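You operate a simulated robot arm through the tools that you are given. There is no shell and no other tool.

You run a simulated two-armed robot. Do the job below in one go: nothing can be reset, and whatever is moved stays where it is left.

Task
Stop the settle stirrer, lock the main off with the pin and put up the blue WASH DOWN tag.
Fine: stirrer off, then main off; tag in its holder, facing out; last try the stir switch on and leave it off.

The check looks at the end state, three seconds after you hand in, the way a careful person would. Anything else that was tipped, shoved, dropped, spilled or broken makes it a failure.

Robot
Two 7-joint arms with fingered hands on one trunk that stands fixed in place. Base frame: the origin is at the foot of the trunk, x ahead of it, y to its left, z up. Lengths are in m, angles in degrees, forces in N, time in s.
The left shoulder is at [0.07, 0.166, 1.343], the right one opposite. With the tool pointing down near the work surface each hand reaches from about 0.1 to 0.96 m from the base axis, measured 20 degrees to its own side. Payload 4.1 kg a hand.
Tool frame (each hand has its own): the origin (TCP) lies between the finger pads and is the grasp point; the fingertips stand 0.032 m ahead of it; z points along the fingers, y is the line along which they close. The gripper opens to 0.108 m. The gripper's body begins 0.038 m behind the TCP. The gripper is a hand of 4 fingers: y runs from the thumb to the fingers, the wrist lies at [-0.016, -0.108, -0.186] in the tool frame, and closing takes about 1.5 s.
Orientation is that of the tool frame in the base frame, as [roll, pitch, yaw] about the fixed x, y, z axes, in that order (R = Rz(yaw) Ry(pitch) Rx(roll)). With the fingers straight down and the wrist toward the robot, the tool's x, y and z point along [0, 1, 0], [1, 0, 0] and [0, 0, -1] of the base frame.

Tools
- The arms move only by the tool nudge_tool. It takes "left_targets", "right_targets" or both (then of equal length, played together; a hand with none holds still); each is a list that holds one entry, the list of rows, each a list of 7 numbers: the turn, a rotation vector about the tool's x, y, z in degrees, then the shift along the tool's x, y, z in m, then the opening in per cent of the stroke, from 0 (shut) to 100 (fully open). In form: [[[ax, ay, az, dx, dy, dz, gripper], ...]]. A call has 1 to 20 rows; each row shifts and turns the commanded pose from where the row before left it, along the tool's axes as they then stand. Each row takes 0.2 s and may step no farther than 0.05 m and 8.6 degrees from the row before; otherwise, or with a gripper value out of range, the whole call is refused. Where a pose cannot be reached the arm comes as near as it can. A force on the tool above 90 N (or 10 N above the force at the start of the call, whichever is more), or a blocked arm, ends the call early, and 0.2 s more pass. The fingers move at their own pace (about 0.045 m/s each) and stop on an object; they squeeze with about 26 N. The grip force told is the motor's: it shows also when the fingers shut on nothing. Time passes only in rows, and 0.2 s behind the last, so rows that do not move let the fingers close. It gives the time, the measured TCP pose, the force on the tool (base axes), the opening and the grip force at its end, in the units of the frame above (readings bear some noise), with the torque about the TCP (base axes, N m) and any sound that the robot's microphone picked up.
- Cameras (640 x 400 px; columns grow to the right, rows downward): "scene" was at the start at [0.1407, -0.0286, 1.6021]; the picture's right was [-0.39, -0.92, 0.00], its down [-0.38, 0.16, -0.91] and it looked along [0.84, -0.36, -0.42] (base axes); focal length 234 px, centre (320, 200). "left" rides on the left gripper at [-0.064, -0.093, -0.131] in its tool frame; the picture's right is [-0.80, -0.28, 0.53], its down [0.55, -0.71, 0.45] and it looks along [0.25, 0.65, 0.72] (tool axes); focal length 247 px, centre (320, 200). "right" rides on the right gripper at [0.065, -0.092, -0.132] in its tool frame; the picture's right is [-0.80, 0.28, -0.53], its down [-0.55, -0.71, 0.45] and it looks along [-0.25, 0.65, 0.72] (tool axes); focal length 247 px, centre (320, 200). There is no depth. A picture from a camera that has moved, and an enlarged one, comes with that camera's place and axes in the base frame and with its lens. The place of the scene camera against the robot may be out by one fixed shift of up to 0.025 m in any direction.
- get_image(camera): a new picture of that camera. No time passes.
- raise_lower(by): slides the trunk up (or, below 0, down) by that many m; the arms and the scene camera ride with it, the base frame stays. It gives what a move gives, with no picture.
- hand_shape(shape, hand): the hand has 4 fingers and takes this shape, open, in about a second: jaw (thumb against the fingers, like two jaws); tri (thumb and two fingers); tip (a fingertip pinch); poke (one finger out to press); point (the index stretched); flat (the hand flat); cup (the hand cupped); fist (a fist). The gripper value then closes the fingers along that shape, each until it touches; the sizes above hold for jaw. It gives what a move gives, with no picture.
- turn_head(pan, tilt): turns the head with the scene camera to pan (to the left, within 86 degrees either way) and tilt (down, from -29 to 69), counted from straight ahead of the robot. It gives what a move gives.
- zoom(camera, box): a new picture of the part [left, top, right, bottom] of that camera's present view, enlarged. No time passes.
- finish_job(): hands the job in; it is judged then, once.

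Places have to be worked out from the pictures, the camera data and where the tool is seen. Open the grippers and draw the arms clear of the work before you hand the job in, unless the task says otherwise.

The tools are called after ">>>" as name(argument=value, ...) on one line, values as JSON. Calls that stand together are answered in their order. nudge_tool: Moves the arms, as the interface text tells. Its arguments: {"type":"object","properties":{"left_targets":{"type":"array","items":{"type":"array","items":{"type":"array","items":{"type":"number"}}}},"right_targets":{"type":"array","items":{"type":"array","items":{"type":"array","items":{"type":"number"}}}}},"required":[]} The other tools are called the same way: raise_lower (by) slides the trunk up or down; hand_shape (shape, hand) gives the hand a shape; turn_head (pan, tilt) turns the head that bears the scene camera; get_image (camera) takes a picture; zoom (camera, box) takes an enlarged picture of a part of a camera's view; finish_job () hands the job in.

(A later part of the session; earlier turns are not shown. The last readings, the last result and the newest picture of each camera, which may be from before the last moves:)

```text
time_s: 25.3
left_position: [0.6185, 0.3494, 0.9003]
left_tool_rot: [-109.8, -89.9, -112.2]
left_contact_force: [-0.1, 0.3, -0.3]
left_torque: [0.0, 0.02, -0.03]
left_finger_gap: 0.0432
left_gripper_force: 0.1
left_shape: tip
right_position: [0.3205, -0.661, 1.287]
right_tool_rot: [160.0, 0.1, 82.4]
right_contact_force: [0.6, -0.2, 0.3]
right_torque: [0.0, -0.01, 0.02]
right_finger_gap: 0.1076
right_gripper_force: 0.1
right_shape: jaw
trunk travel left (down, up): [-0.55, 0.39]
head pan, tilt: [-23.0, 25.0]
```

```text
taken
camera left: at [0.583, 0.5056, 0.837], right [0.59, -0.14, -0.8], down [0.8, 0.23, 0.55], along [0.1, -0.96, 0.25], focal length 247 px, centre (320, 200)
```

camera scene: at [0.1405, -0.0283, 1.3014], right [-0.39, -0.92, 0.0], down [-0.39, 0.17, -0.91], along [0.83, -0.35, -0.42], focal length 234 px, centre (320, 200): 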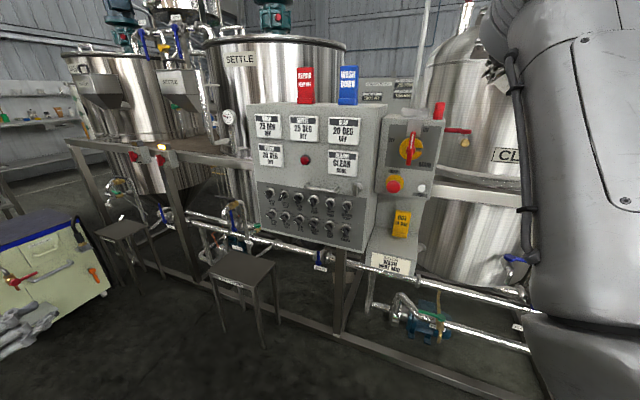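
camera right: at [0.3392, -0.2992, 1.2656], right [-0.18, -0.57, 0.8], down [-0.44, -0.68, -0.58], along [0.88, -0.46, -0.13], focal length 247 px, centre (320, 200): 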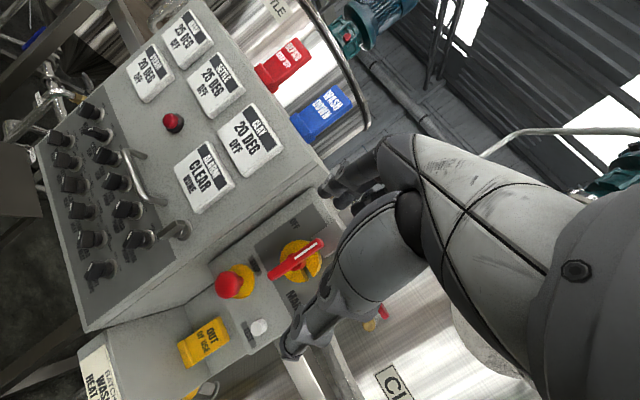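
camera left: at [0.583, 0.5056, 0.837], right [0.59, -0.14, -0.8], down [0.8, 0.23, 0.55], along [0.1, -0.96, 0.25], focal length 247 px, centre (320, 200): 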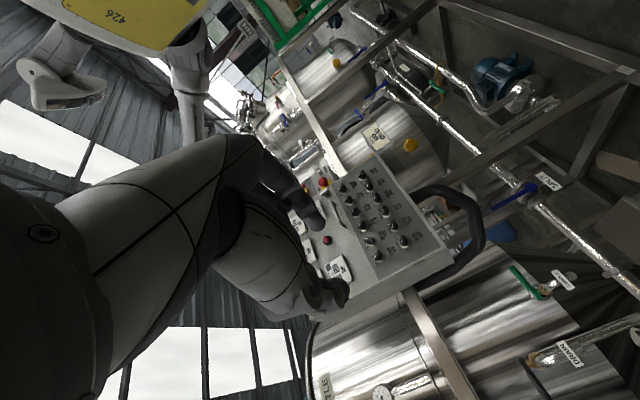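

The left hand rolled freely to the horizontal pinch (y along the panel's right). I now bring it to the stand-off 0.12 m in front of the SETTLE STIR knob.

>>> nudge_tool(left_targets=[[[0, 0, 0, 0.0069, 0.0259, 0.0388, 40], [0, 0, 0, 0.0069, 0.0259, 0.0388, 40], [0, 0, 0, 0.0069, 0.0259, 0.0388, 40], [0, 0, 0, 0.0069, 0.0259, 0.0388, 40], [0, 0, 0, 0.0069, 0.0259, 0.0388, 40], [0, 0, 0, 0.0069, 0.0259, 0.0388, 40], [0, 0, 0, 0.0069, 0.0259, 0.0388, 40], [0, 0, 0, 0.0069, 0.0259, 0.0388, 40], [0, 0, 0, 0.0069, 0.0259, 0.0388, 40], [0, 0, 0, 0.0069, 0.0259, 0.0388, 40], [0, 0, 0, 0, 0, 0, 40]]])

>>> get_image(camera="left")

>>> get_image(camera="scene")

>>> zoom(camera="scene", box=[200, 150, 380, 280])

```text
time_s: 27.7
left_position: [0.7366, -0.103, 0.9708]
left_tool_rot: [-13.6, -90.0, 151.7]
left_contact_force: [0.1, 1.0, -1.2]
left_torque: [0.0, -0.04, 0.01]
left_finger_gap: 0.0432
left_gripper_force: 0.0
left_shape: tip
right_position: [0.321, -0.6581, 1.288]
right_tool_rot: [160.3, 0.1, 82.6]
right_contact_force: [0.2, -0.4, -0.2]
right_torque: [-0.01, -0.03, -0.02]
right_finger_gap: 0.1077
right_gripper_force: 0.1
right_shape: jaw
trunk travel left (down, up): [-0.55, 0.39]
head pan, tilt: [-23.0, 25.0]
```

```text
taken
camera left: at [0.7002, 0.0539, 0.9068], right [0.59, -0.15, -0.8], down [0.8, 0.23, 0.55], along [0.1, -0.96, 0.25], focal length 247 px, centre (320, 200)
```

left: 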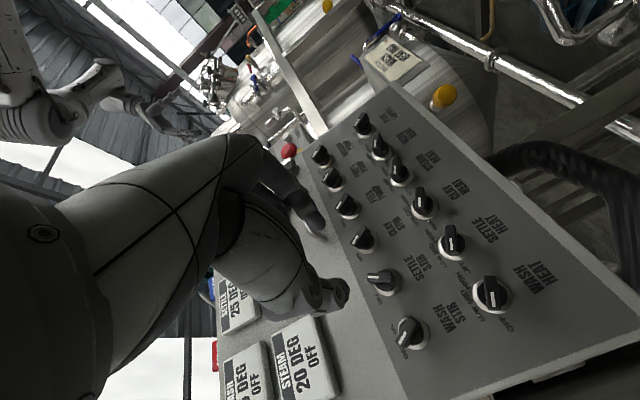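

```text
taken
camera scene: at [0.1405, -0.027, 1.3015], right [-0.39, -0.92, 0.0], down [-0.39, 0.16, -0.91], along [0.83, -0.35, -0.42], focal length 234 px, centre (320, 200)
```

scene: 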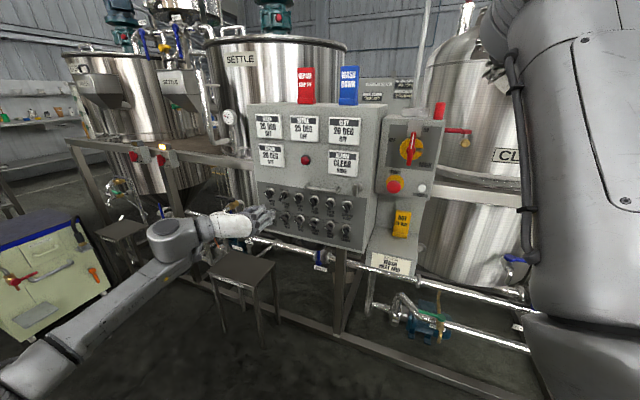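

```text
3.08 times, centred on (290, 215) of scene
camera zoom: at [0.1405, -0.027, 1.3015], right [-0.39, -0.92, 0.0], down [-0.39, 0.16, -0.91], along [0.83, -0.35, -0.42], focal length 719 px, centre (412, 154)
```

zoom: 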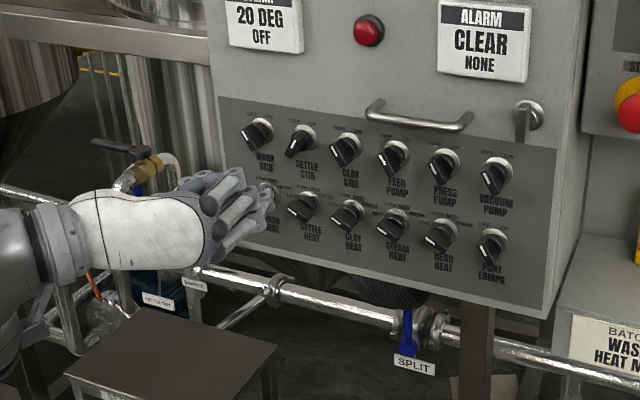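

The knob shows at pixel (385, 284) of the left camera, exactly where my estimate predicts. I zoom in to check the pinch alignment before approaching.

>>> zoom(camera="left", box=[280, 180, 480, 380])

>>> zoom(camera="scene", box=[250, 170, 330, 230])

```text
2.00 times, centred on (380, 280) of left
camera zoom: at [0.7002, 0.0539, 0.9068], right [0.59, -0.15, -0.8], down [0.8, 0.23, 0.55], along [0.1, -0.96, 0.25], focal length 494 px, centre (200, 40)
```

zoom: 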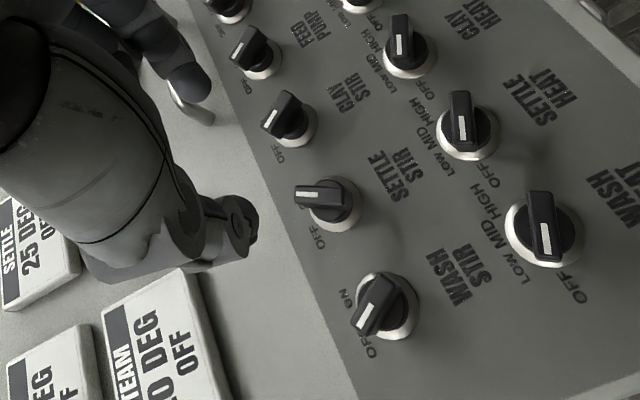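

```text
6.67 times, centred on (290, 200) of scene
camera zoom: at [0.1405, -0.027, 1.3015], right [-0.39, -0.92, 0.0], down [-0.39, 0.16, -0.91], along [0.83, -0.35, -0.42], focal length 1557 px, centre (520, 200)
```

zoom: 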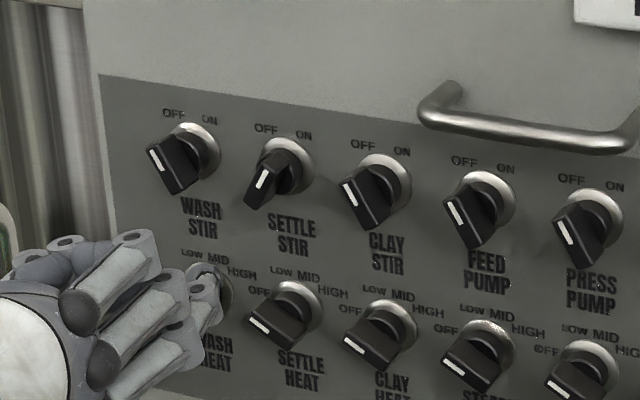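

Labels show the switch swings about ±30° from upright. Before approaching I check how far the curled fingers of the left hand reach beside the pinching ones.

>>> zoom(camera="scene", box=[190, 195, 290, 255])

>>> get_image(camera="right")

>>> zoom(camera="left", box=[220, 130, 370, 330])

```text
6.40 times, centred on (240, 225) of scene
camera zoom: at [0.1405, -0.027, 1.3015], right [-0.39, -0.92, 0.0], down [-0.39, 0.16, -0.91], along [0.83, -0.35, -0.42], focal length 1495 px, centre (832, 40)
```

zoom: 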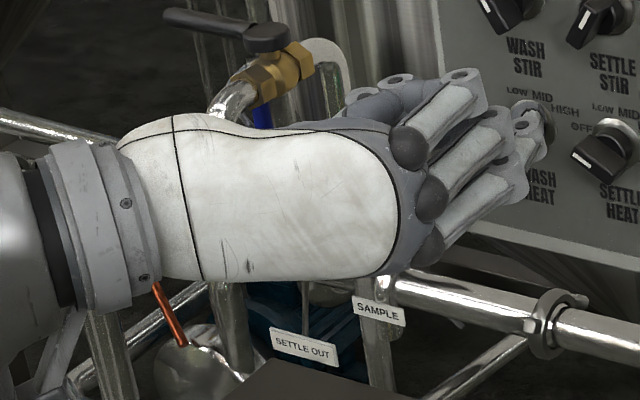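

```text
taken
camera right: at [0.1986, -0.5778, 1.3805], right [-0.02, -0.8, 0.6], down [-0.58, -0.48, -0.66], along [0.82, -0.36, -0.45], focal length 247 px, centre (320, 200)
```

right: 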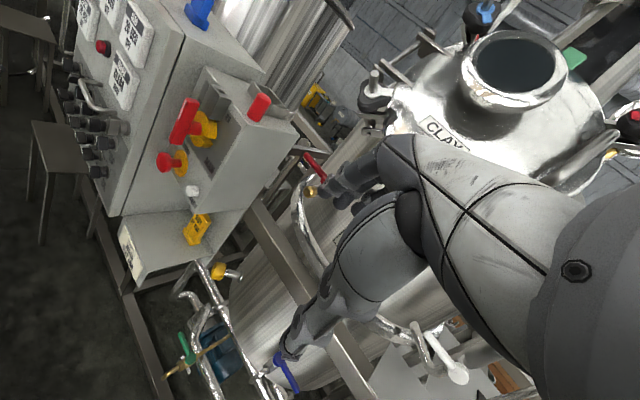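

```text
2.00 times, centred on (295, 230) of left
camera zoom: at [0.7002, 0.0539, 0.9068], right [0.59, -0.15, -0.8], down [0.8, 0.23, 0.55], along [0.1, -0.96, 0.25], focal length 494 px, centre (370, 140)
```

zoom: 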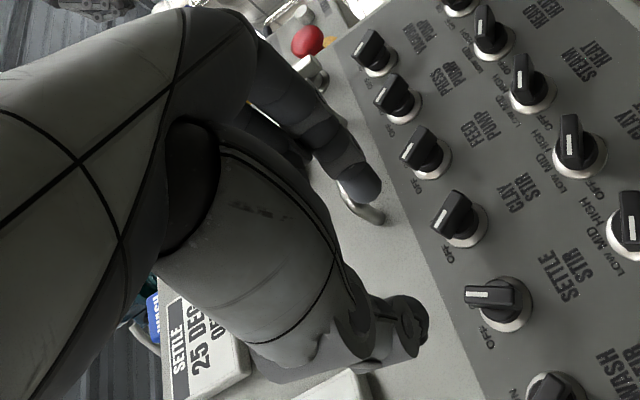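

The index is the lowest finger and reaches about 5 cm further than the curled ones, so the neighbours stay clear. I roll the pinch 30° to match the ON bar, then approach most of the way, stopping just short.

>>> nudge_tool(left_targets=[[[0, 0, 7.5, 0, 0, 0, 36], [0, 0, 7.5, 0, 0, 0, 36], [0, 0, 7.5, 0, 0, 0, 36], [0, 0, 7.5, 0, 0, 0, 36], [0, 0, 0, 0, 0, 0.025, 36], [0, 0, 0, 0, 0, 0.025, 36], [0, 0, 0, 0, 0, 0.02, 36], [0, 0, 0, 0, 0, 0, 36]]])

>>> zoom(camera="left", box=[250, 180, 410, 320])

>>> zoom(camera="scene", box=[220, 170, 330, 240])

```text
time_s: 29.5
left_position: [0.7871, -0.1485, 0.9716]
left_tool_rot: [-89.8, -60.0, -132.2]
left_contact_force: [-0.1, 0.7, -0.8]
left_torque: [-0.03, -0.03, 0.01]
left_finger_gap: 0.0397
left_gripper_force: 0.1
left_shape: tip
right_position: [0.32, -0.6591, 1.2875]
right_tool_rot: [160.1, 0.0, 82.5]
right_contact_force: [-0.3, 0.2, 0.6]
right_torque: [0.0, 0.0, 0.02]
right_finger_gap: 0.1076
right_gripper_force: 0.1
right_shape: jaw
trunk travel left (down, up): [-0.55, 0.39]
head pan, tilt: [-23.0, 25.0]
```

```text
2.86 times, centred on (330, 250) of left
camera zoom: at [0.7642, 0.0232, 0.9627], right [0.83, 0.12, -0.55], down [0.56, -0.05, 0.83], along [0.08, -0.99, -0.11], focal length 706 px, centre (291, 57)
```

zoom: 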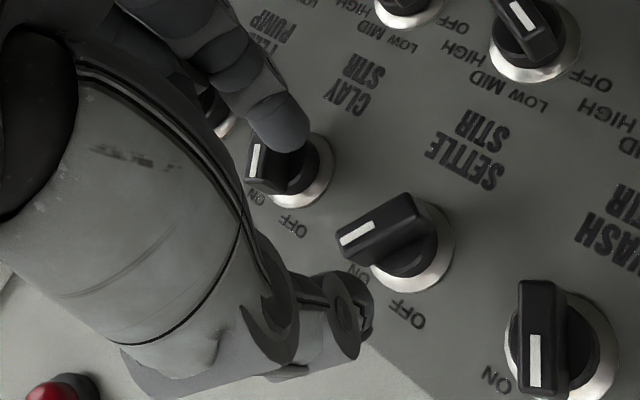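

```text
5.71 times, centred on (275, 205) of scene
camera zoom: at [0.1406, -0.0277, 1.3014], right [-0.39, -0.92, 0.0], down [-0.39, 0.16, -0.91], along [0.83, -0.35, -0.42], focal length 1335 px, centre (577, 171)
```

zoom: 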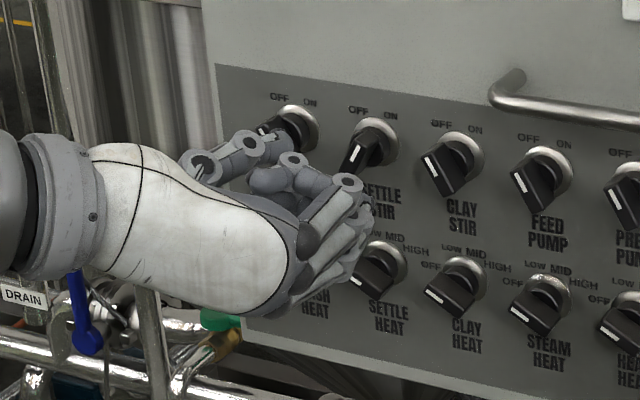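

The bar lies between thumb and index as predicted. I move the last 0.048 m in, so the tips sit around the bar just short of the ring.

>>> nudge_tool(left_targets=[[[0, 0, 0, -0.0004, 0.001, 0.0163, 36], [0, 0, 0, -0.0004, 0.001, 0.0163, 36], [0, 0, 0, -0.0004, 0.001, 0.0155, 36], [0, 0, 0, 0, 0, 0, 36]]])

>>> zoom(camera="left", box=[250, 180, 410, 320])

>>> zoom(camera="scene", box=[220, 170, 330, 240])

```text
time_s: 30.5
left_position: [0.8206, -0.1827, 0.9666]
left_tool_rot: [-89.8, -60.0, -132.2]
left_contact_force: [0.5, -0.2, 0.7]
left_torque: [0.0, -0.05, 0.01]
left_finger_gap: 0.0397
left_gripper_force: 0.1
left_shape: tip
right_position: [0.3191, -0.659, 1.2883]
right_tool_rot: [160.2, 0.0, 82.3]
right_contact_force: [0.2, 0.3, -0.5]
right_torque: [-0.04, 0.0, 0.01]
right_finger_gap: 0.1077
right_gripper_force: 0.0
right_shape: jaw
trunk travel left (down, up): [-0.55, 0.39]
head pan, tilt: [-23.0, 25.0]
```

```text
2.86 times, centred on (330, 250) of left
camera zoom: at [0.7983, -0.0115, 0.9577], right [0.83, 0.12, -0.55], down [0.56, -0.05, 0.83], along [0.08, -0.99, -0.11], focal length 706 px, centre (291, 57)
```

zoom: 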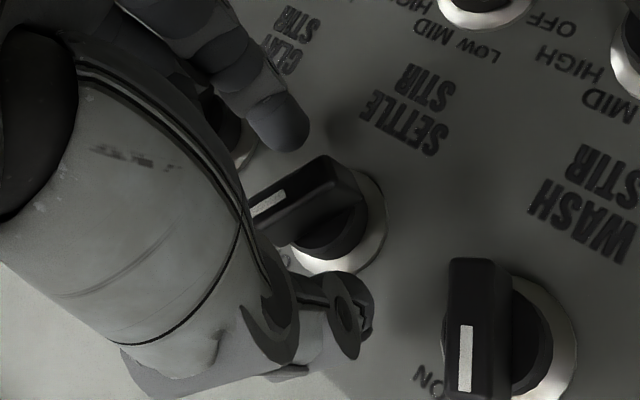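

```text
5.71 times, centred on (275, 205) of scene
camera zoom: at [0.1407, -0.0277, 1.3014], right [-0.39, -0.92, 0.0], down [-0.39, 0.16, -0.91], along [0.83, -0.35, -0.42], focal length 1335 px, centre (577, 171)
```

zoom: 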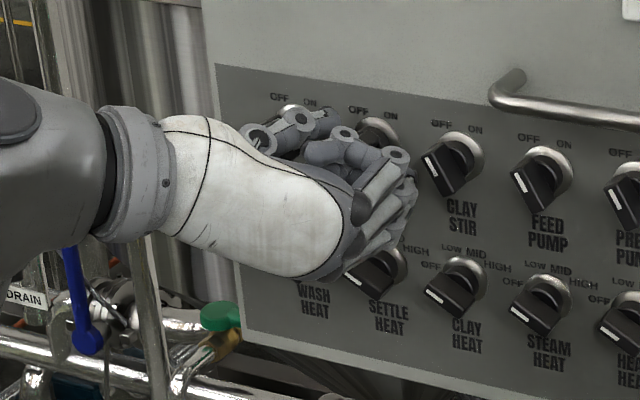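

The bar sits between index and thumb with no contact force. I close the pinch on it.

>>> nudge_tool(left_targets=[[[0, 0, 0, 0, 0, 0, 0], [0, 0, 0, 0, 0, 0, 0], [0, 0, 0, 0, 0, 0, 0], [0, 0, 0, 0, 0, 0, 0], [0, 0, 0, 0, 0, 0, 0]]])

>>> zoom(camera="left", box=[250, 180, 410, 320])

```text
time_s: 31.7
left_position: [0.8194, -0.1824, 0.9675]
left_tool_rot: [-89.8, -60.0, -132.1]
left_contact_force: [-12.5, 6.9, -3.6]
left_torque: [0.13, 0.13, -0.18]
left_finger_gap: 0.0149
left_gripper_force: 25.7
left_shape: tip
right_position: [0.3198, -0.659, 1.2883]
right_tool_rot: [159.9, 0.2, 82.4]
right_contact_force: [-0.5, 0.2, -0.4]
right_torque: [0.01, 0.02, -0.01]
right_finger_gap: 0.1078
right_gripper_force: 0.0
right_shape: jaw
trunk travel left (down, up): [-0.55, 0.39]
head pan, tilt: [-23.0, 25.0]
```

```text
2.86 times, centred on (330, 250) of left
camera zoom: at [0.797, -0.0106, 0.9582], right [0.83, 0.12, -0.55], down [0.56, -0.05, 0.83], along [0.08, -0.99, -0.11], focal length 706 px, centre (291, 57)
```

zoom: 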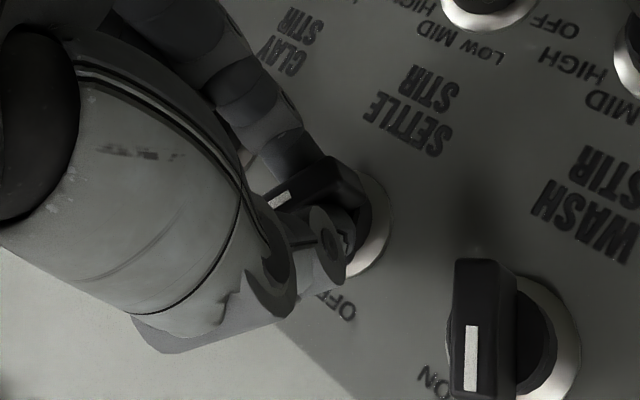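

Gripped firmly (gap 0.015). I turn it counter-clockwise by 60° toward OFF.

>>> nudge_tool(left_targets=[[[0, 0, -7.5, 0, 0, 0, 0], [0, 0, -7.5, 0, 0, 0, 0], [0, 0, -7.5, 0, 0, 0, 0], [0, 0, -7.5, 0, 0, 0, 0], [0, 0, -7.5, 0, 0, 0, 0], [0, 0, -7.5, 0, 0, 0, 0], [0, 0, -7.5, 0, 0, 0, 0], [0, 0, -7.5, 0, 0, 0, 0]]])

>>> zoom(camera="left", box=[250, 180, 410, 320])

>>> zoom(camera="scene", box=[220, 170, 330, 240])

```text
time_s: 33.5
left_position: [0.8184, -0.1822, 0.9707]
left_tool_rot: [89.7, -59.9, 48.4]
left_contact_force: [-26.2, 14.5, -12.9]
left_torque: [0.17, 0.14, -0.53]
left_finger_gap: 0.0158
left_gripper_force: 26.1
left_shape: tip
right_position: [0.3169, -0.6588, 1.2887]
right_tool_rot: [160.1, 0.0, 82.6]
right_contact_force: [-0.2, -1.1, 0.2]
right_torque: [-0.01, -0.01, 0.01]
right_finger_gap: 0.1078
right_gripper_force: 0.1
right_shape: jaw
trunk travel left (down, up): [-0.55, 0.39]
head pan, tilt: [-23.0, 25.0]
```

```text
2.86 times, centred on (330, 250) of left
camera zoom: at [0.7537, -0.0584, 0.8672], right [0.29, -0.47, -0.83], down [0.93, 0.36, 0.12], along [0.24, -0.8, 0.54], focal length 706 px, centre (291, 57)
```

zoom: 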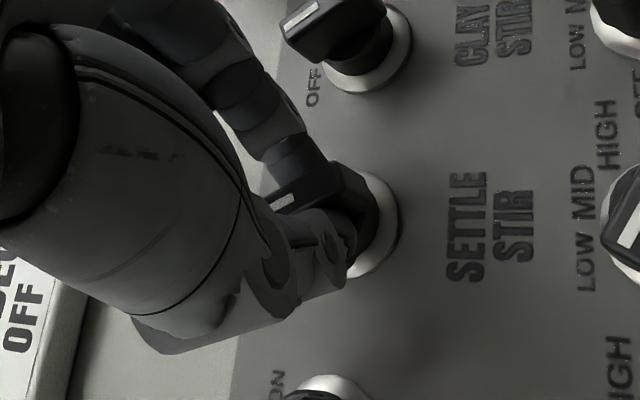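

```text
5.71 times, centred on (275, 205) of scene
camera zoom: at [0.1384, -0.0264, 1.3017], right [-0.39, -0.92, 0.0], down [-0.39, 0.16, -0.91], along [0.83, -0.35, -0.42], focal length 1335 px, centre (577, 171)
```

zoom: 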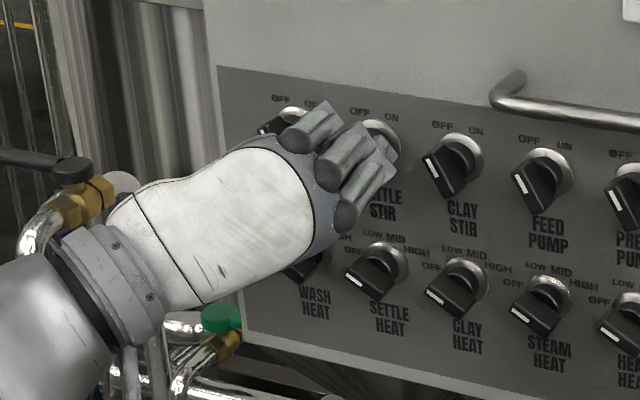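

The SETTLE STIR mark is now parallel with the other OFF switches. I open the pinch and back straight out.

>>> nudge_tool(left_targets=[[[0, 0, 0, 0, 0, 0, 40], [0, 0, 0, 0, 0, 0, 40], [0, 0, 0, 0, 0, 0, 40], [0, 0, 0, 0, 0, -0.02, 40], [0, 0, 0, 0, 0, -0.04, 40], [0, 0, 0, 0, 0, -0.04, 40], [0, 0, 0, 0, 0, -0.04, 40], [0, 0, 0, 0, 0, -0.04, 40]]])

>>> zoom(camera="left", box=[280, 120, 480, 320])

>>> get_image(camera="scene")

>>> zoom(camera="scene", box=[240, 100, 380, 240])

```text
time_s: 35.3
left_position: [0.6872, -0.0599, 0.97]
left_tool_rot: [90.0, -60.0, 48.1]
left_contact_force: [0.3, 0.0, 0.3]
left_torque: [-0.02, -0.01, 0.0]
left_finger_gap: 0.0434
left_gripper_force: 0.0
left_shape: tip
right_position: [0.3202, -0.6592, 1.288]
right_tool_rot: [160.1, 0.1, 82.2]
right_contact_force: [-0.1, -0.4, -0.6]
right_torque: [-0.03, 0.01, -0.02]
right_finger_gap: 0.1077
right_gripper_force: 0.0
right_shape: jaw
trunk travel left (down, up): [-0.55, 0.39]
head pan, tilt: [-23.0, 25.0]
```

```text
2.00 times, centred on (380, 220) of left
camera zoom: at [0.6222, 0.0644, 0.8678], right [0.29, -0.47, -0.83], down [0.93, 0.36, 0.12], along [0.24, -0.81, 0.54], focal length 494 px, centre (200, 160)
```

zoom: 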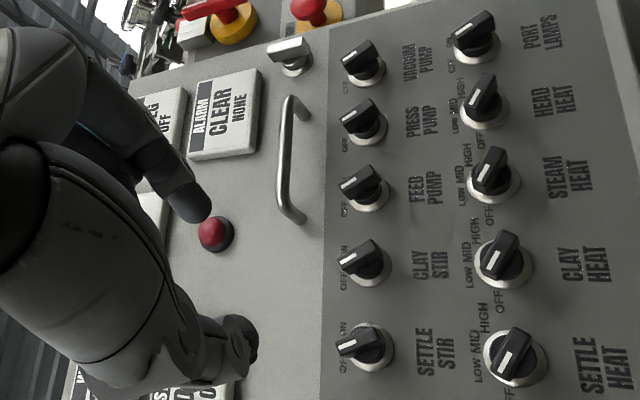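

```text
taken
camera scene: at [0.1399, -0.0271, 1.3016], right [-0.39, -0.92, 0.0], down [-0.39, 0.16, -0.91], along [0.83, -0.35, -0.42], focal length 234 px, centre (320, 200)
```

scene: 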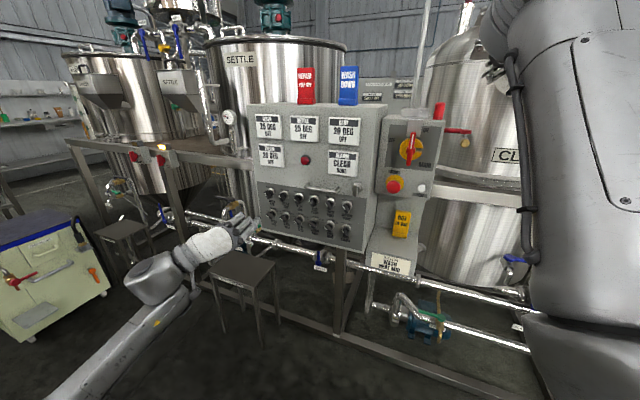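

```text
2.86 times, centred on (310, 170) of scene
camera zoom: at [0.1399, -0.0271, 1.3016], right [-0.39, -0.92, 0.0], down [-0.39, 0.16, -0.91], along [0.83, -0.35, -0.42], focal length 667 px, centre (349, 286)
```

zoom: 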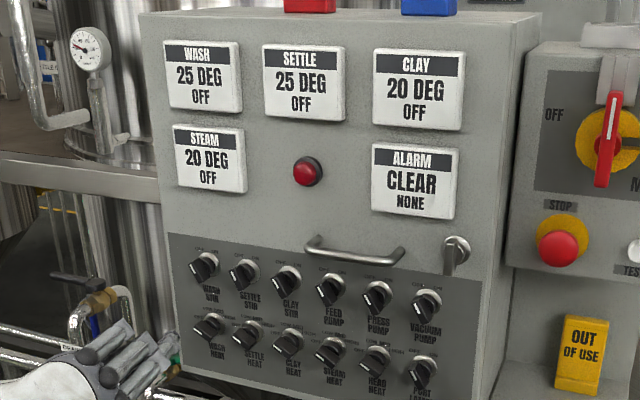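

I check the switch angle more closely against its neighbours.

>>> zoom(camera="left", box=[340, 200, 420, 320])

>>> zoom(camera="scene", box=[255, 175, 335, 225])

```text
3.33 times, centred on (380, 260) of left
camera zoom: at [0.6222, 0.0644, 0.8678], right [0.29, -0.47, -0.83], down [0.93, 0.36, 0.12], along [0.24, -0.81, 0.54], focal length 823 px, centre (120, 0)
```

zoom: 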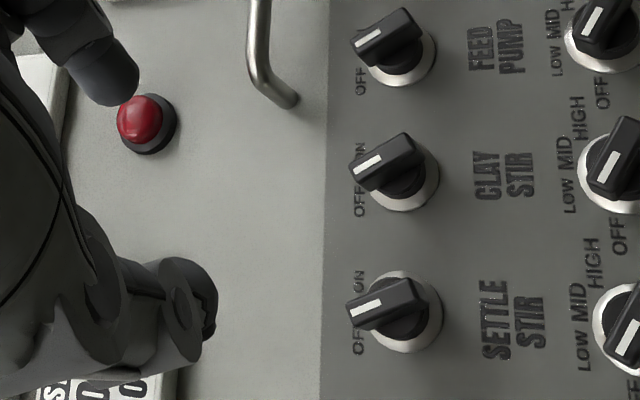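

```text
8.00 times, centred on (295, 200) of scene
camera zoom: at [0.1399, -0.0271, 1.3016], right [-0.39, -0.92, 0.0], down [-0.39, 0.16, -0.91], along [0.83, -0.35, -0.42], focal length 1869 px, centre (520, 200)
```

zoom: 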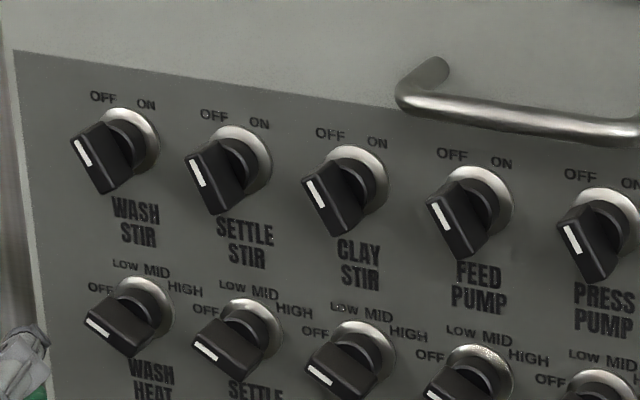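

The SETTLE STIR mark looks about 5° short of its neighbours' angle. I also check the glowing lamp on the frame at the left, which may show a running stirrer.

>>> zoom(camera="scene", box=[100, 120, 260, 220])

>>> zoom(camera="scene", box=[120, 130, 180, 180])

```text
4.00 times, centred on (180, 170) of scene
camera zoom: at [0.1399, -0.0271, 1.3016], right [-0.39, -0.92, 0.0], down [-0.39, 0.16, -0.91], along [0.83, -0.35, -0.42], focal length 934 px, centre (880, 320)
```

zoom: 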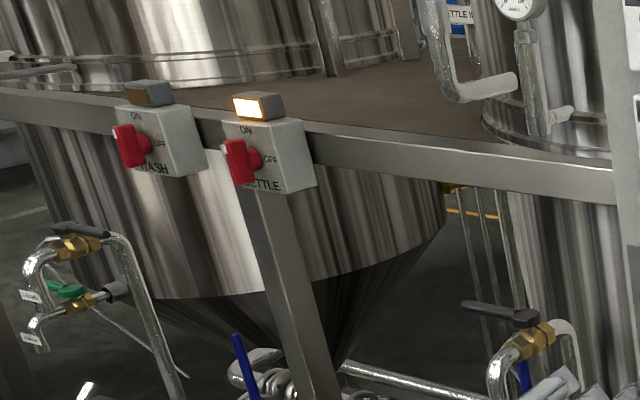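

```text
8.00 times, centred on (150, 155) of scene
camera zoom: at [0.1399, -0.0271, 1.3016], right [-0.39, -0.92, 0.0], down [-0.39, 0.16, -0.91], along [0.83, -0.35, -0.42], focal length 1869 px, centre (1680, 560)
```

zoom: 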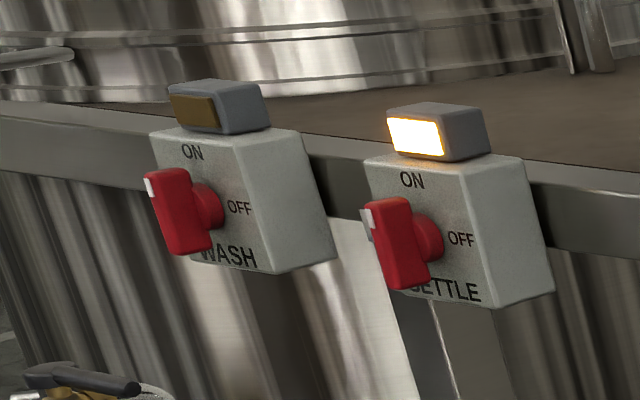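

The SETTLE lamp by the local isolator is still lit, so the switch has likely not quite reached OFF. I go back in at the same roll, to re-grip and turn it fully to the stop.

>>> nudge_tool(left_targets=[[[0, 0, 0, 0, 0, 0.04, 40], [0, 0, 0, 0, 0, 0.04, 40], [0, 0, 0, 0, 0, 0.04, 40], [0, 0, 0, 0, 0, 0.035, 40], [0, 0, 0, 0, 0, 0.02, 40], [0, 0, 0, 0, 0, 0, 40], [0, 0, 0, 0, 0, 0, 0], [0, 0, 0, 0, 0, 0, 0], [0, 0, 0, 0, 0, 0, 0], [0, 0, 0, 0, 0, 0, 0], [0, 0, 0, 0, 0, 0, 0]]])

>>> zoom(camera="left", box=[250, 180, 410, 320])

>>> zoom(camera="scene", box=[120, 120, 300, 230])

```text
time_s: 37.7
left_position: [0.8166, -0.1781, 0.9723]
left_tool_rot: [89.8, -59.9, 48.2]
left_contact_force: [1.6, -0.2, 2.1]
left_torque: [-0.08, -0.05, -0.07]
left_finger_gap: 0.0058
left_gripper_force: 26.4
left_shape: tip
right_position: [0.3207, -0.6595, 1.2887]
right_tool_rot: [160.1, 0.0, 82.4]
right_contact_force: [-0.4, 0.5, -0.7]
right_torque: [-0.02, 0.01, -0.02]
right_finger_gap: 0.1077
right_gripper_force: 0.0
right_shape: jaw
trunk travel left (down, up): [-0.55, 0.39]
head pan, tilt: [-23.0, 25.0]
```

```text
2.86 times, centred on (330, 250) of left
camera zoom: at [0.7519, -0.0552, 0.8689], right [0.29, -0.47, -0.83], down [0.92, 0.36, 0.12], along [0.24, -0.81, 0.54], focal length 706 px, centre (291, 57)
```

zoom: 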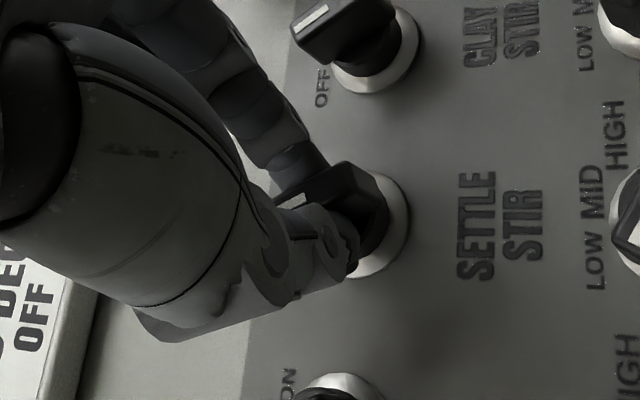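

```text
3.56 times, centred on (210, 175) of scene
camera zoom: at [0.1407, -0.0282, 1.3014], right [-0.39, -0.92, 0.0], down [-0.39, 0.17, -0.91], along [0.83, -0.35, -0.42], focal length 830 px, centre (711, 289)
```

zoom: 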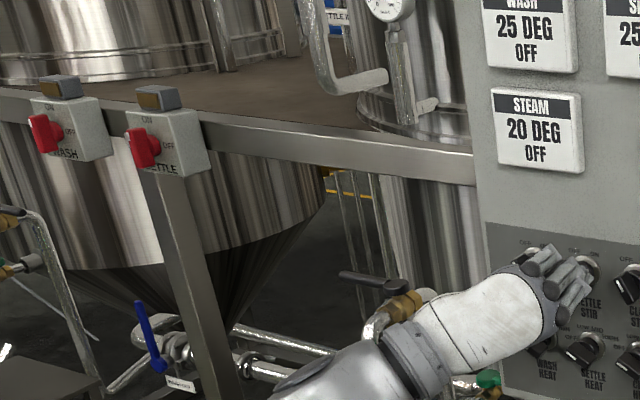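

The SETTLE lamp has now gone dark. I turn a few degrees further against the OFF stop, then release and back out.

>>> nudge_tool(left_targets=[[[0, 0, -4, 0, 0, 0, 0], [0, 0, -4, 0, 0, 0, 0], [0, 0, 0, 0, 0, 0, 40], [0, 0, 0, 0, 0, 0, 40], [0, 0, 0, 0, 0, 0, 40], [0, 0, 0, 0, 0, 0, 40], [0, 0, 0, 0, 0, -0.02, 40], [0, 0, 0, 0, 0, -0.04, 40], [0, 0, 0, 0, 0, -0.04, 40], [0, 0, 0, 0, 0, -0.04, 40], [0, 0, 0, 0, 0, -0.04, 40]]])

>>> zoom(camera="scene", box=[255, 175, 335, 225])

>>> zoom(camera="scene", box=[100, 120, 260, 220])

>>> zoom(camera="left", box=[340, 150, 500, 320])

```text
time_s: 40.1
left_position: [0.6784, -0.0587, 0.9668]
left_tool_rot: [89.8, -52.0, 48.2]
left_contact_force: [-0.1, 0.1, -0.4]
left_torque: [0.03, -0.01, 0.0]
left_finger_gap: 0.0429
left_gripper_force: 0.0
left_shape: tip
right_position: [0.32, -0.6596, 1.2878]
right_tool_rot: [160.1, 0.1, 82.4]
right_contact_force: [-0.1, 0.5, -0.2]
right_torque: [0.02, 0.01, 0.01]
right_finger_gap: 0.1075
right_gripper_force: 0.0
right_shape: jaw
trunk travel left (down, up): [-0.55, 0.39]
head pan, tilt: [-23.0, 25.0]
```

```text
8.00 times, centred on (295, 200) of scene
camera zoom: at [0.14, -0.0271, 1.3016], right [-0.39, -0.92, 0.0], down [-0.39, 0.16, -0.91], along [0.83, -0.35, -0.42], focal length 1869 px, centre (520, 200)
```

zoom: 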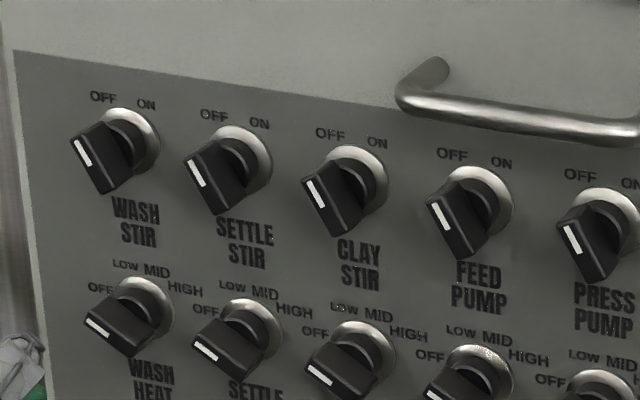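

```text
4.00 times, centred on (180, 170) of scene
camera zoom: at [0.14, -0.0271, 1.3016], right [-0.39, -0.92, 0.0], down [-0.39, 0.16, -0.91], along [0.83, -0.35, -0.42], focal length 934 px, centre (880, 320)
```

zoom: 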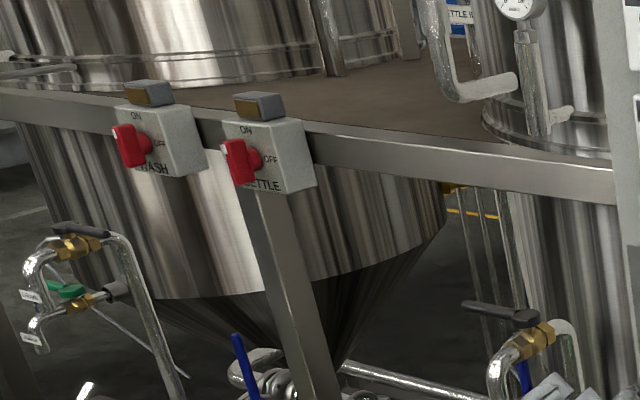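

```text
2.35 times, centred on (420, 235) of left
camera zoom: at [0.6048, 0.0541, 0.8599], right [0.22, -0.56, -0.8], down [0.93, 0.37, 0.0], along [0.29, -0.75, 0.6], focal length 581 px, centre (85, 118)
```

zoom: 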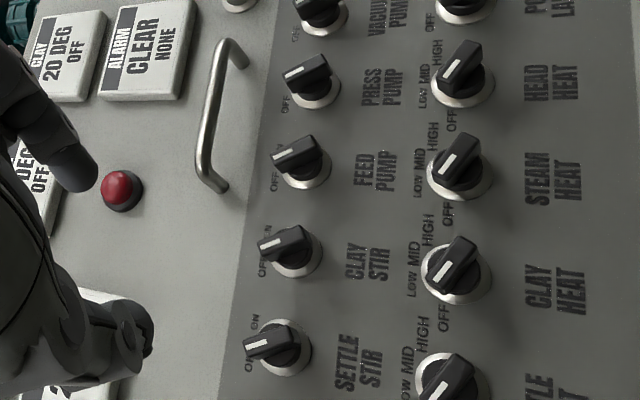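

SETTLE STIR now matches the other OFF switches and the SETTLE lamp is dark: the stirrer is stopped. Next the main; I take zooms from the right camera for measuring the handle, pin, tray and guide.

>>> zoom(camera="right", box=[140, 60, 310, 210])

>>> zoom(camera="scene", box=[370, 90, 450, 220])

>>> zoom(camera="scene", box=[385, 95, 445, 145])

```text
2.67 times, centred on (225, 135) of right
camera zoom: at [0.1978, -0.5779, 1.3806], right [-0.02, -0.8, 0.6], down [-0.58, -0.48, -0.66], along [0.82, -0.36, -0.45], focal length 659 px, centre (573, 373)
```

zoom: 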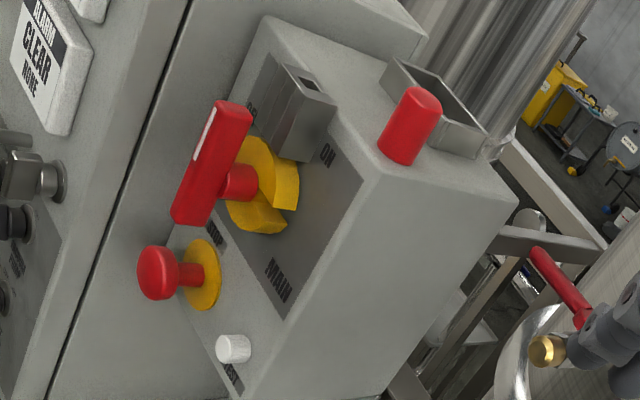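

```text
3.08 times, centred on (410, 155) of scene
camera zoom: at [0.14, -0.0271, 1.3016], right [-0.39, -0.92, 0.0], down [-0.39, 0.16, -0.91], along [0.83, -0.35, -0.42], focal length 719 px, centre (43, 338)
```

zoom: 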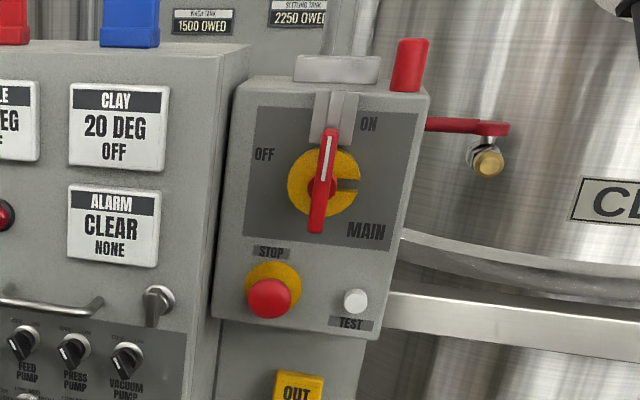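

```text
8.00 times, centred on (415, 120) of scene
camera zoom: at [0.14, -0.0271, 1.3016], right [-0.39, -0.92, 0.0], down [-0.39, 0.16, -0.91], along [0.83, -0.35, -0.42], focal length 1869 px, centre (-440, 840)
```

zoom: 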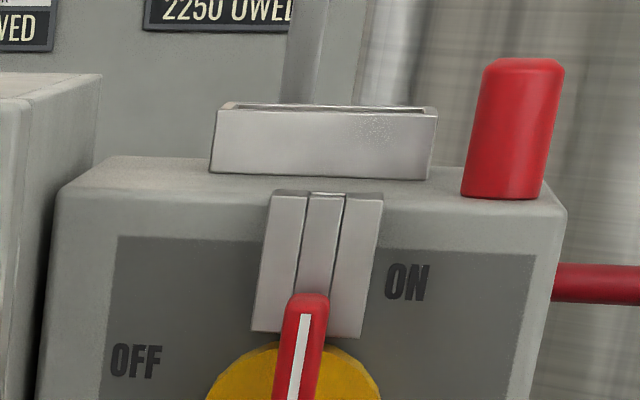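

Measured: main handle bar centre at about (0.598, -0.488, 1.152), upright, guide hole right above it, E-stop well below. I move the right arm further out of the way and roll the left hand back level for gripping the upright handle.

>>> nudge_tool(left_targets=[[[0, 0, 7.6, 0, 0, -0.01, 40], [0, 0, 7.6, 0, 0, -0.01, 40], [0, 0, 7.6, 0, 0, 0, 40], [0, 0, 7.6, 0, 0, 0, 40], [0, 0, 7.6, 0, 0, 0, 40]]], right_targets=[[[0, 0, 0, -0.0418, -0.0106, -0.0039, 100], [0, 0, 0, -0.0418, -0.0106, -0.0039, 100], [0, 0, 0, -0.0418, -0.0106, -0.0039, 100], [0, 0, 0, 0, 0, 0, 100], [0, 0, 0, 0, 0, 0, 100]]])

>>> get_image(camera="scene")

>>> get_image(camera="right")

```text
time_s: 41.3
left_position: [0.6665, -0.046, 0.9686]
left_tool_rot: [-107.5, -89.9, -114.4]
left_contact_force: [-0.1, -0.3, 1.0]
left_torque: [0.0, 0.0, 0.02]
left_finger_gap: 0.043
left_gripper_force: 0.0
left_shape: tip
right_position: [0.2713, -0.782, 1.2896]
right_tool_rot: [160.1, 0.0, 82.5]
right_contact_force: [0.4, -1.0, 0.4]
right_torque: [0.0, -0.04, -0.01]
right_finger_gap: 0.1077
right_gripper_force: 0.0
right_shape: jaw
trunk travel left (down, up): [-0.55, 0.39]
head pan, tilt: [-23.0, 25.0]
```

```text
taken
camera scene: at [0.1401, -0.0288, 1.3014], right [-0.39, -0.92, 0.0], down [-0.39, 0.17, -0.91], along [0.83, -0.35, -0.42], focal length 234 px, centre (320, 200)
```

scene: 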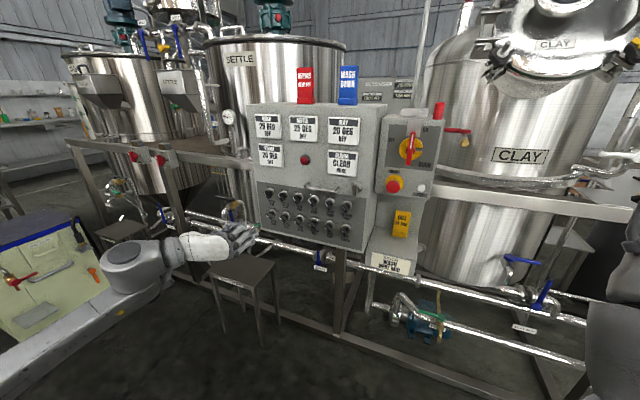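

```text
taken
camera right: at [0.1499, -0.7, 1.3821], right [-0.02, -0.8, 0.6], down [-0.58, -0.48, -0.66], along [0.82, -0.36, -0.45], focal length 247 px, centre (320, 200)
```

right: 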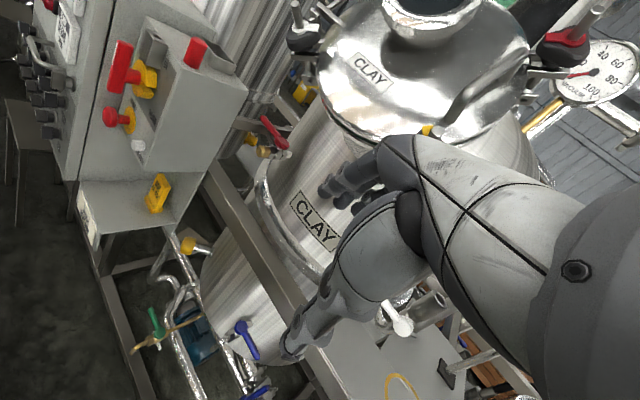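

The view is now clear. I move the left hand to a stand-off 0.12 m in front of the main handle, and zoom the right camera for a third measuring view.

>>> zoom(camera="right", box=[80, 10, 250, 160])

>>> nudge_tool(left_targets=[[[0, 0, 0, 0.0183, 0.0374, 0.0106, 40], [0, 0, 0, 0.0183, 0.0374, 0.0106, 40], [0, 0, 0, 0.0183, 0.0374, 0.0106, 40], [0, 0, 0, 0.0183, 0.0374, 0.0106, 40], [0, 0, 0, 0.0183, 0.0374, 0.0106, 40], [0, 0, 0, 0.0183, 0.0374, 0.0106, 40], [0, 0, 0, 0.0183, 0.0374, 0.0106, 40], [0, 0, 0, 0.0183, 0.0374, 0.0106, 40], [0, 0, 0, 0.0183, 0.0374, 0.0106, 40], [0, 0, 0, 0.0183, 0.0374, 0.0106, 40], [0, 0, 0, 0, 0, 0, 40]]])

>>> get_image(camera="scene")

>>> get_image(camera="left")

>>> get_image(camera="right")

```text
2.67 times, centred on (165, 85) of right
camera zoom: at [0.1499, -0.7, 1.3821], right [-0.02, -0.8, 0.6], down [-0.58, -0.48, -0.66], along [0.82, -0.36, -0.45], focal length 659 px, centre (733, 507)
```

zoom: 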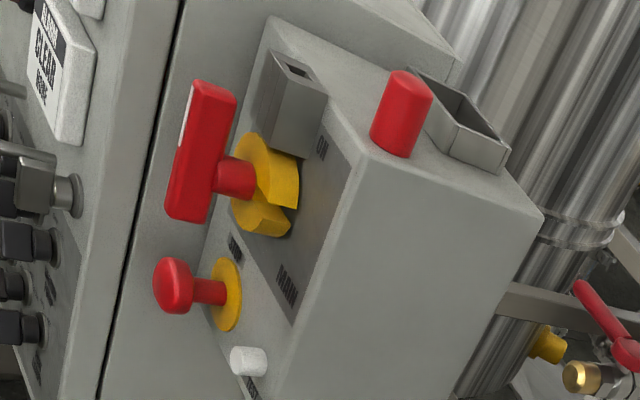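

```text
time_s: 43.7
left_position: [0.4959, -0.3962, 1.1542]
left_tool_rot: [101.1, -90.0, 36.9]
left_contact_force: [0.3, 0.9, -0.4]
left_torque: [0.0, -0.05, -0.01]
left_finger_gap: 0.0432
left_gripper_force: 0.0
left_shape: tip
right_position: [0.2733, -0.7793, 1.2908]
right_tool_rot: [160.1, 0.1, 82.4]
right_contact_force: [0.3, 0.2, 0.2]
right_torque: [0.01, 0.0, -0.01]
right_finger_gap: 0.1078
right_gripper_force: 0.0
right_shape: jaw
trunk travel left (down, up): [-0.55, 0.39]
head pan, tilt: [-23.0, 25.0]
```

```text
taken
camera scene: at [0.1413, -0.0272, 1.3014], right [-0.39, -0.92, 0.0], down [-0.39, 0.16, -0.91], along [0.83, -0.35, -0.42], focal length 234 px, centre (320, 200)
```

scene: 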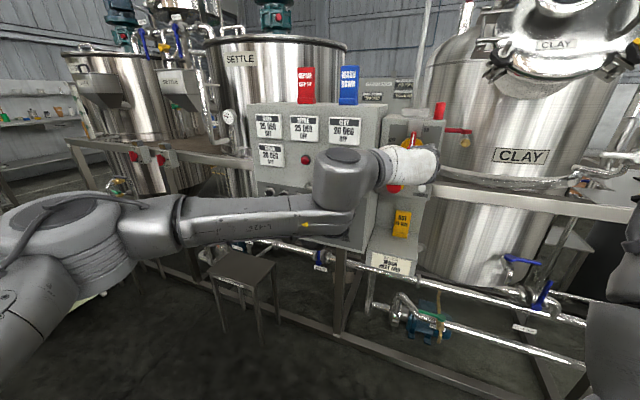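

```text
taken
camera left: at [0.4598, -0.2396, 1.09], right [0.58, -0.15, -0.8], down [0.8, 0.23, 0.55], along [0.1, -0.96, 0.25], focal length 247 px, centre (320, 200)
```

left: 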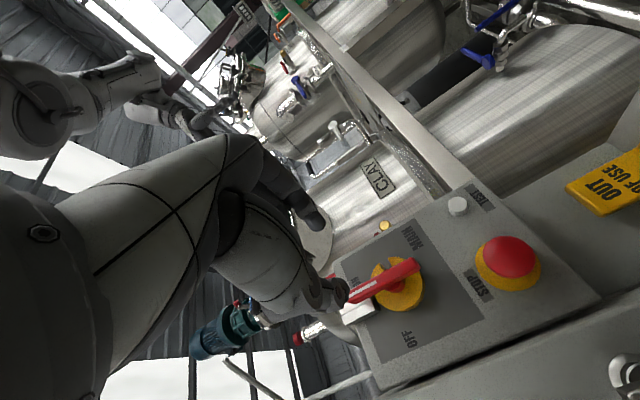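

```text
taken
camera right: at [0.1514, -0.698, 1.383], right [-0.02, -0.8, 0.6], down [-0.58, -0.48, -0.66], along [0.81, -0.36, -0.45], focal length 247 px, centre (320, 200)
```

right: 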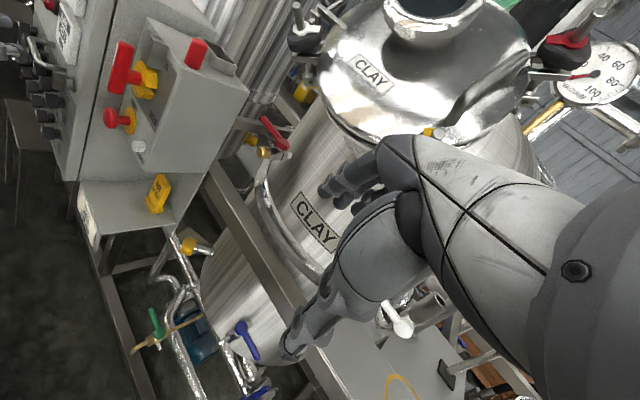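

The handle is in view ahead of the pinch. I zoom the left camera to check alignment.

>>> zoom(camera="left", box=[290, 200, 470, 380])

>>> zoom(camera="scene", box=[340, 90, 460, 210])

```text
2.22 times, centred on (380, 290) of left
camera zoom: at [0.4598, -0.2396, 1.09], right [0.58, -0.15, -0.8], down [0.8, 0.23, 0.55], along [0.1, -0.96, 0.25], focal length 549 px, centre (187, 0)
```

zoom: 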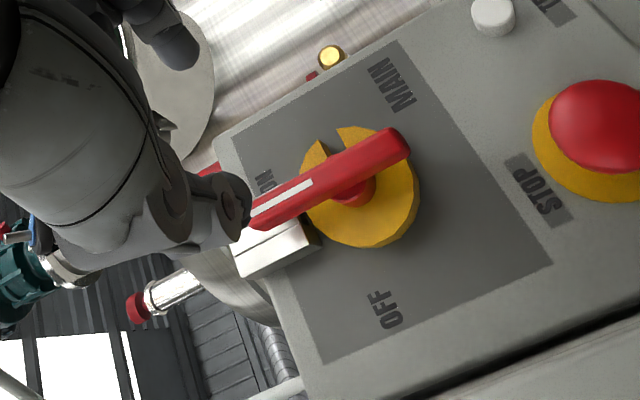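

```text
3.33 times, centred on (400, 150) of scene
camera zoom: at [0.1413, -0.0272, 1.3014], right [-0.39, -0.92, 0.0], down [-0.39, 0.16, -0.91], along [0.83, -0.35, -0.42], focal length 779 px, centre (53, 367)
```

zoom: 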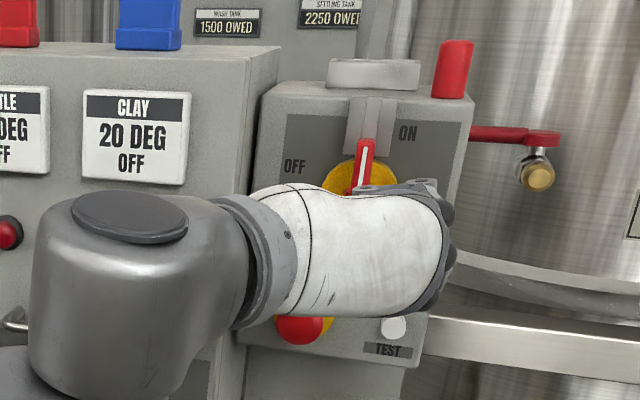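

Alignment is within 2 mm. I approach the handle with the pinch open at 40%.

>>> nudge_tool(left_targets=[[[0, 0, 0, -0.001, -0.0003, 0.035, 40], [0, 0, 0, -0.001, -0.0003, 0.035, 40], [0, 0, 0, -0.001, -0.0004, 0.027, 40], [0, 0, 0, -0.001, -0.0004, 0.02, 40], [0, 0, 0, 0, 0, 0, 40]]])

>>> zoom(camera="left", box=[270, 190, 430, 330])

>>> zoom(camera="right", box=[80, 10, 250, 160])

```text
time_s: 44.9
left_position: [0.5849, -0.4715, 1.1501]
left_tool_rot: [-17.1, -89.9, 155.1]
left_contact_force: [0.2, 0.3, -0.8]
left_torque: [-0.01, 0.03, 0.01]
left_finger_gap: 0.0432
left_gripper_force: 0.2
left_shape: tip
right_position: [0.2723, -0.7809, 1.2915]
right_tool_rot: [160.0, 0.0, 82.5]
right_contact_force: [-0.4, -0.5, 0.7]
right_torque: [0.0, 0.0, 0.01]
right_finger_gap: 0.1076
right_gripper_force: 0.1
right_shape: jaw
trunk travel left (down, up): [-0.55, 0.39]
head pan, tilt: [-23.0, 25.0]
```

```text
2.86 times, centred on (350, 260) of left
camera zoom: at [0.5496, -0.3144, 1.0845], right [0.59, -0.15, -0.8], down [0.8, 0.23, 0.55], along [0.1, -0.96, 0.25], focal length 706 px, centre (234, 29)
```

zoom: 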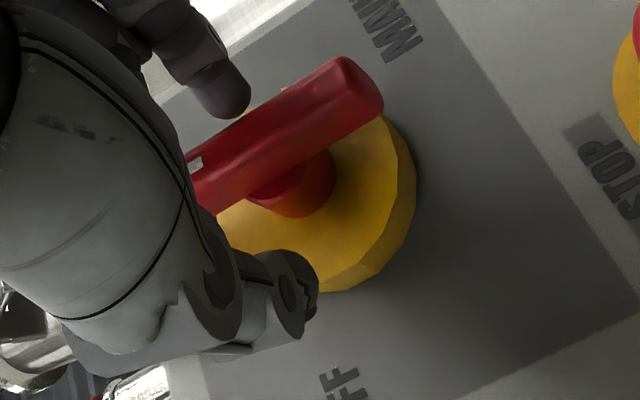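

```text
2.67 times, centred on (165, 85) of right
camera zoom: at [0.1504, -0.6987, 1.3828], right [-0.02, -0.8, 0.6], down [-0.58, -0.48, -0.66], along [0.82, -0.36, -0.45], focal length 659 px, centre (733, 507)
```

zoom: 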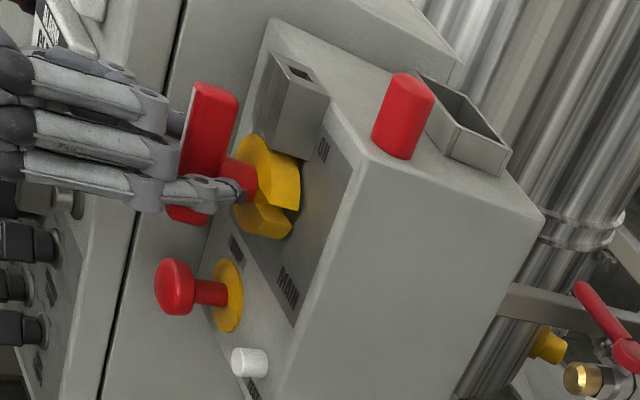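

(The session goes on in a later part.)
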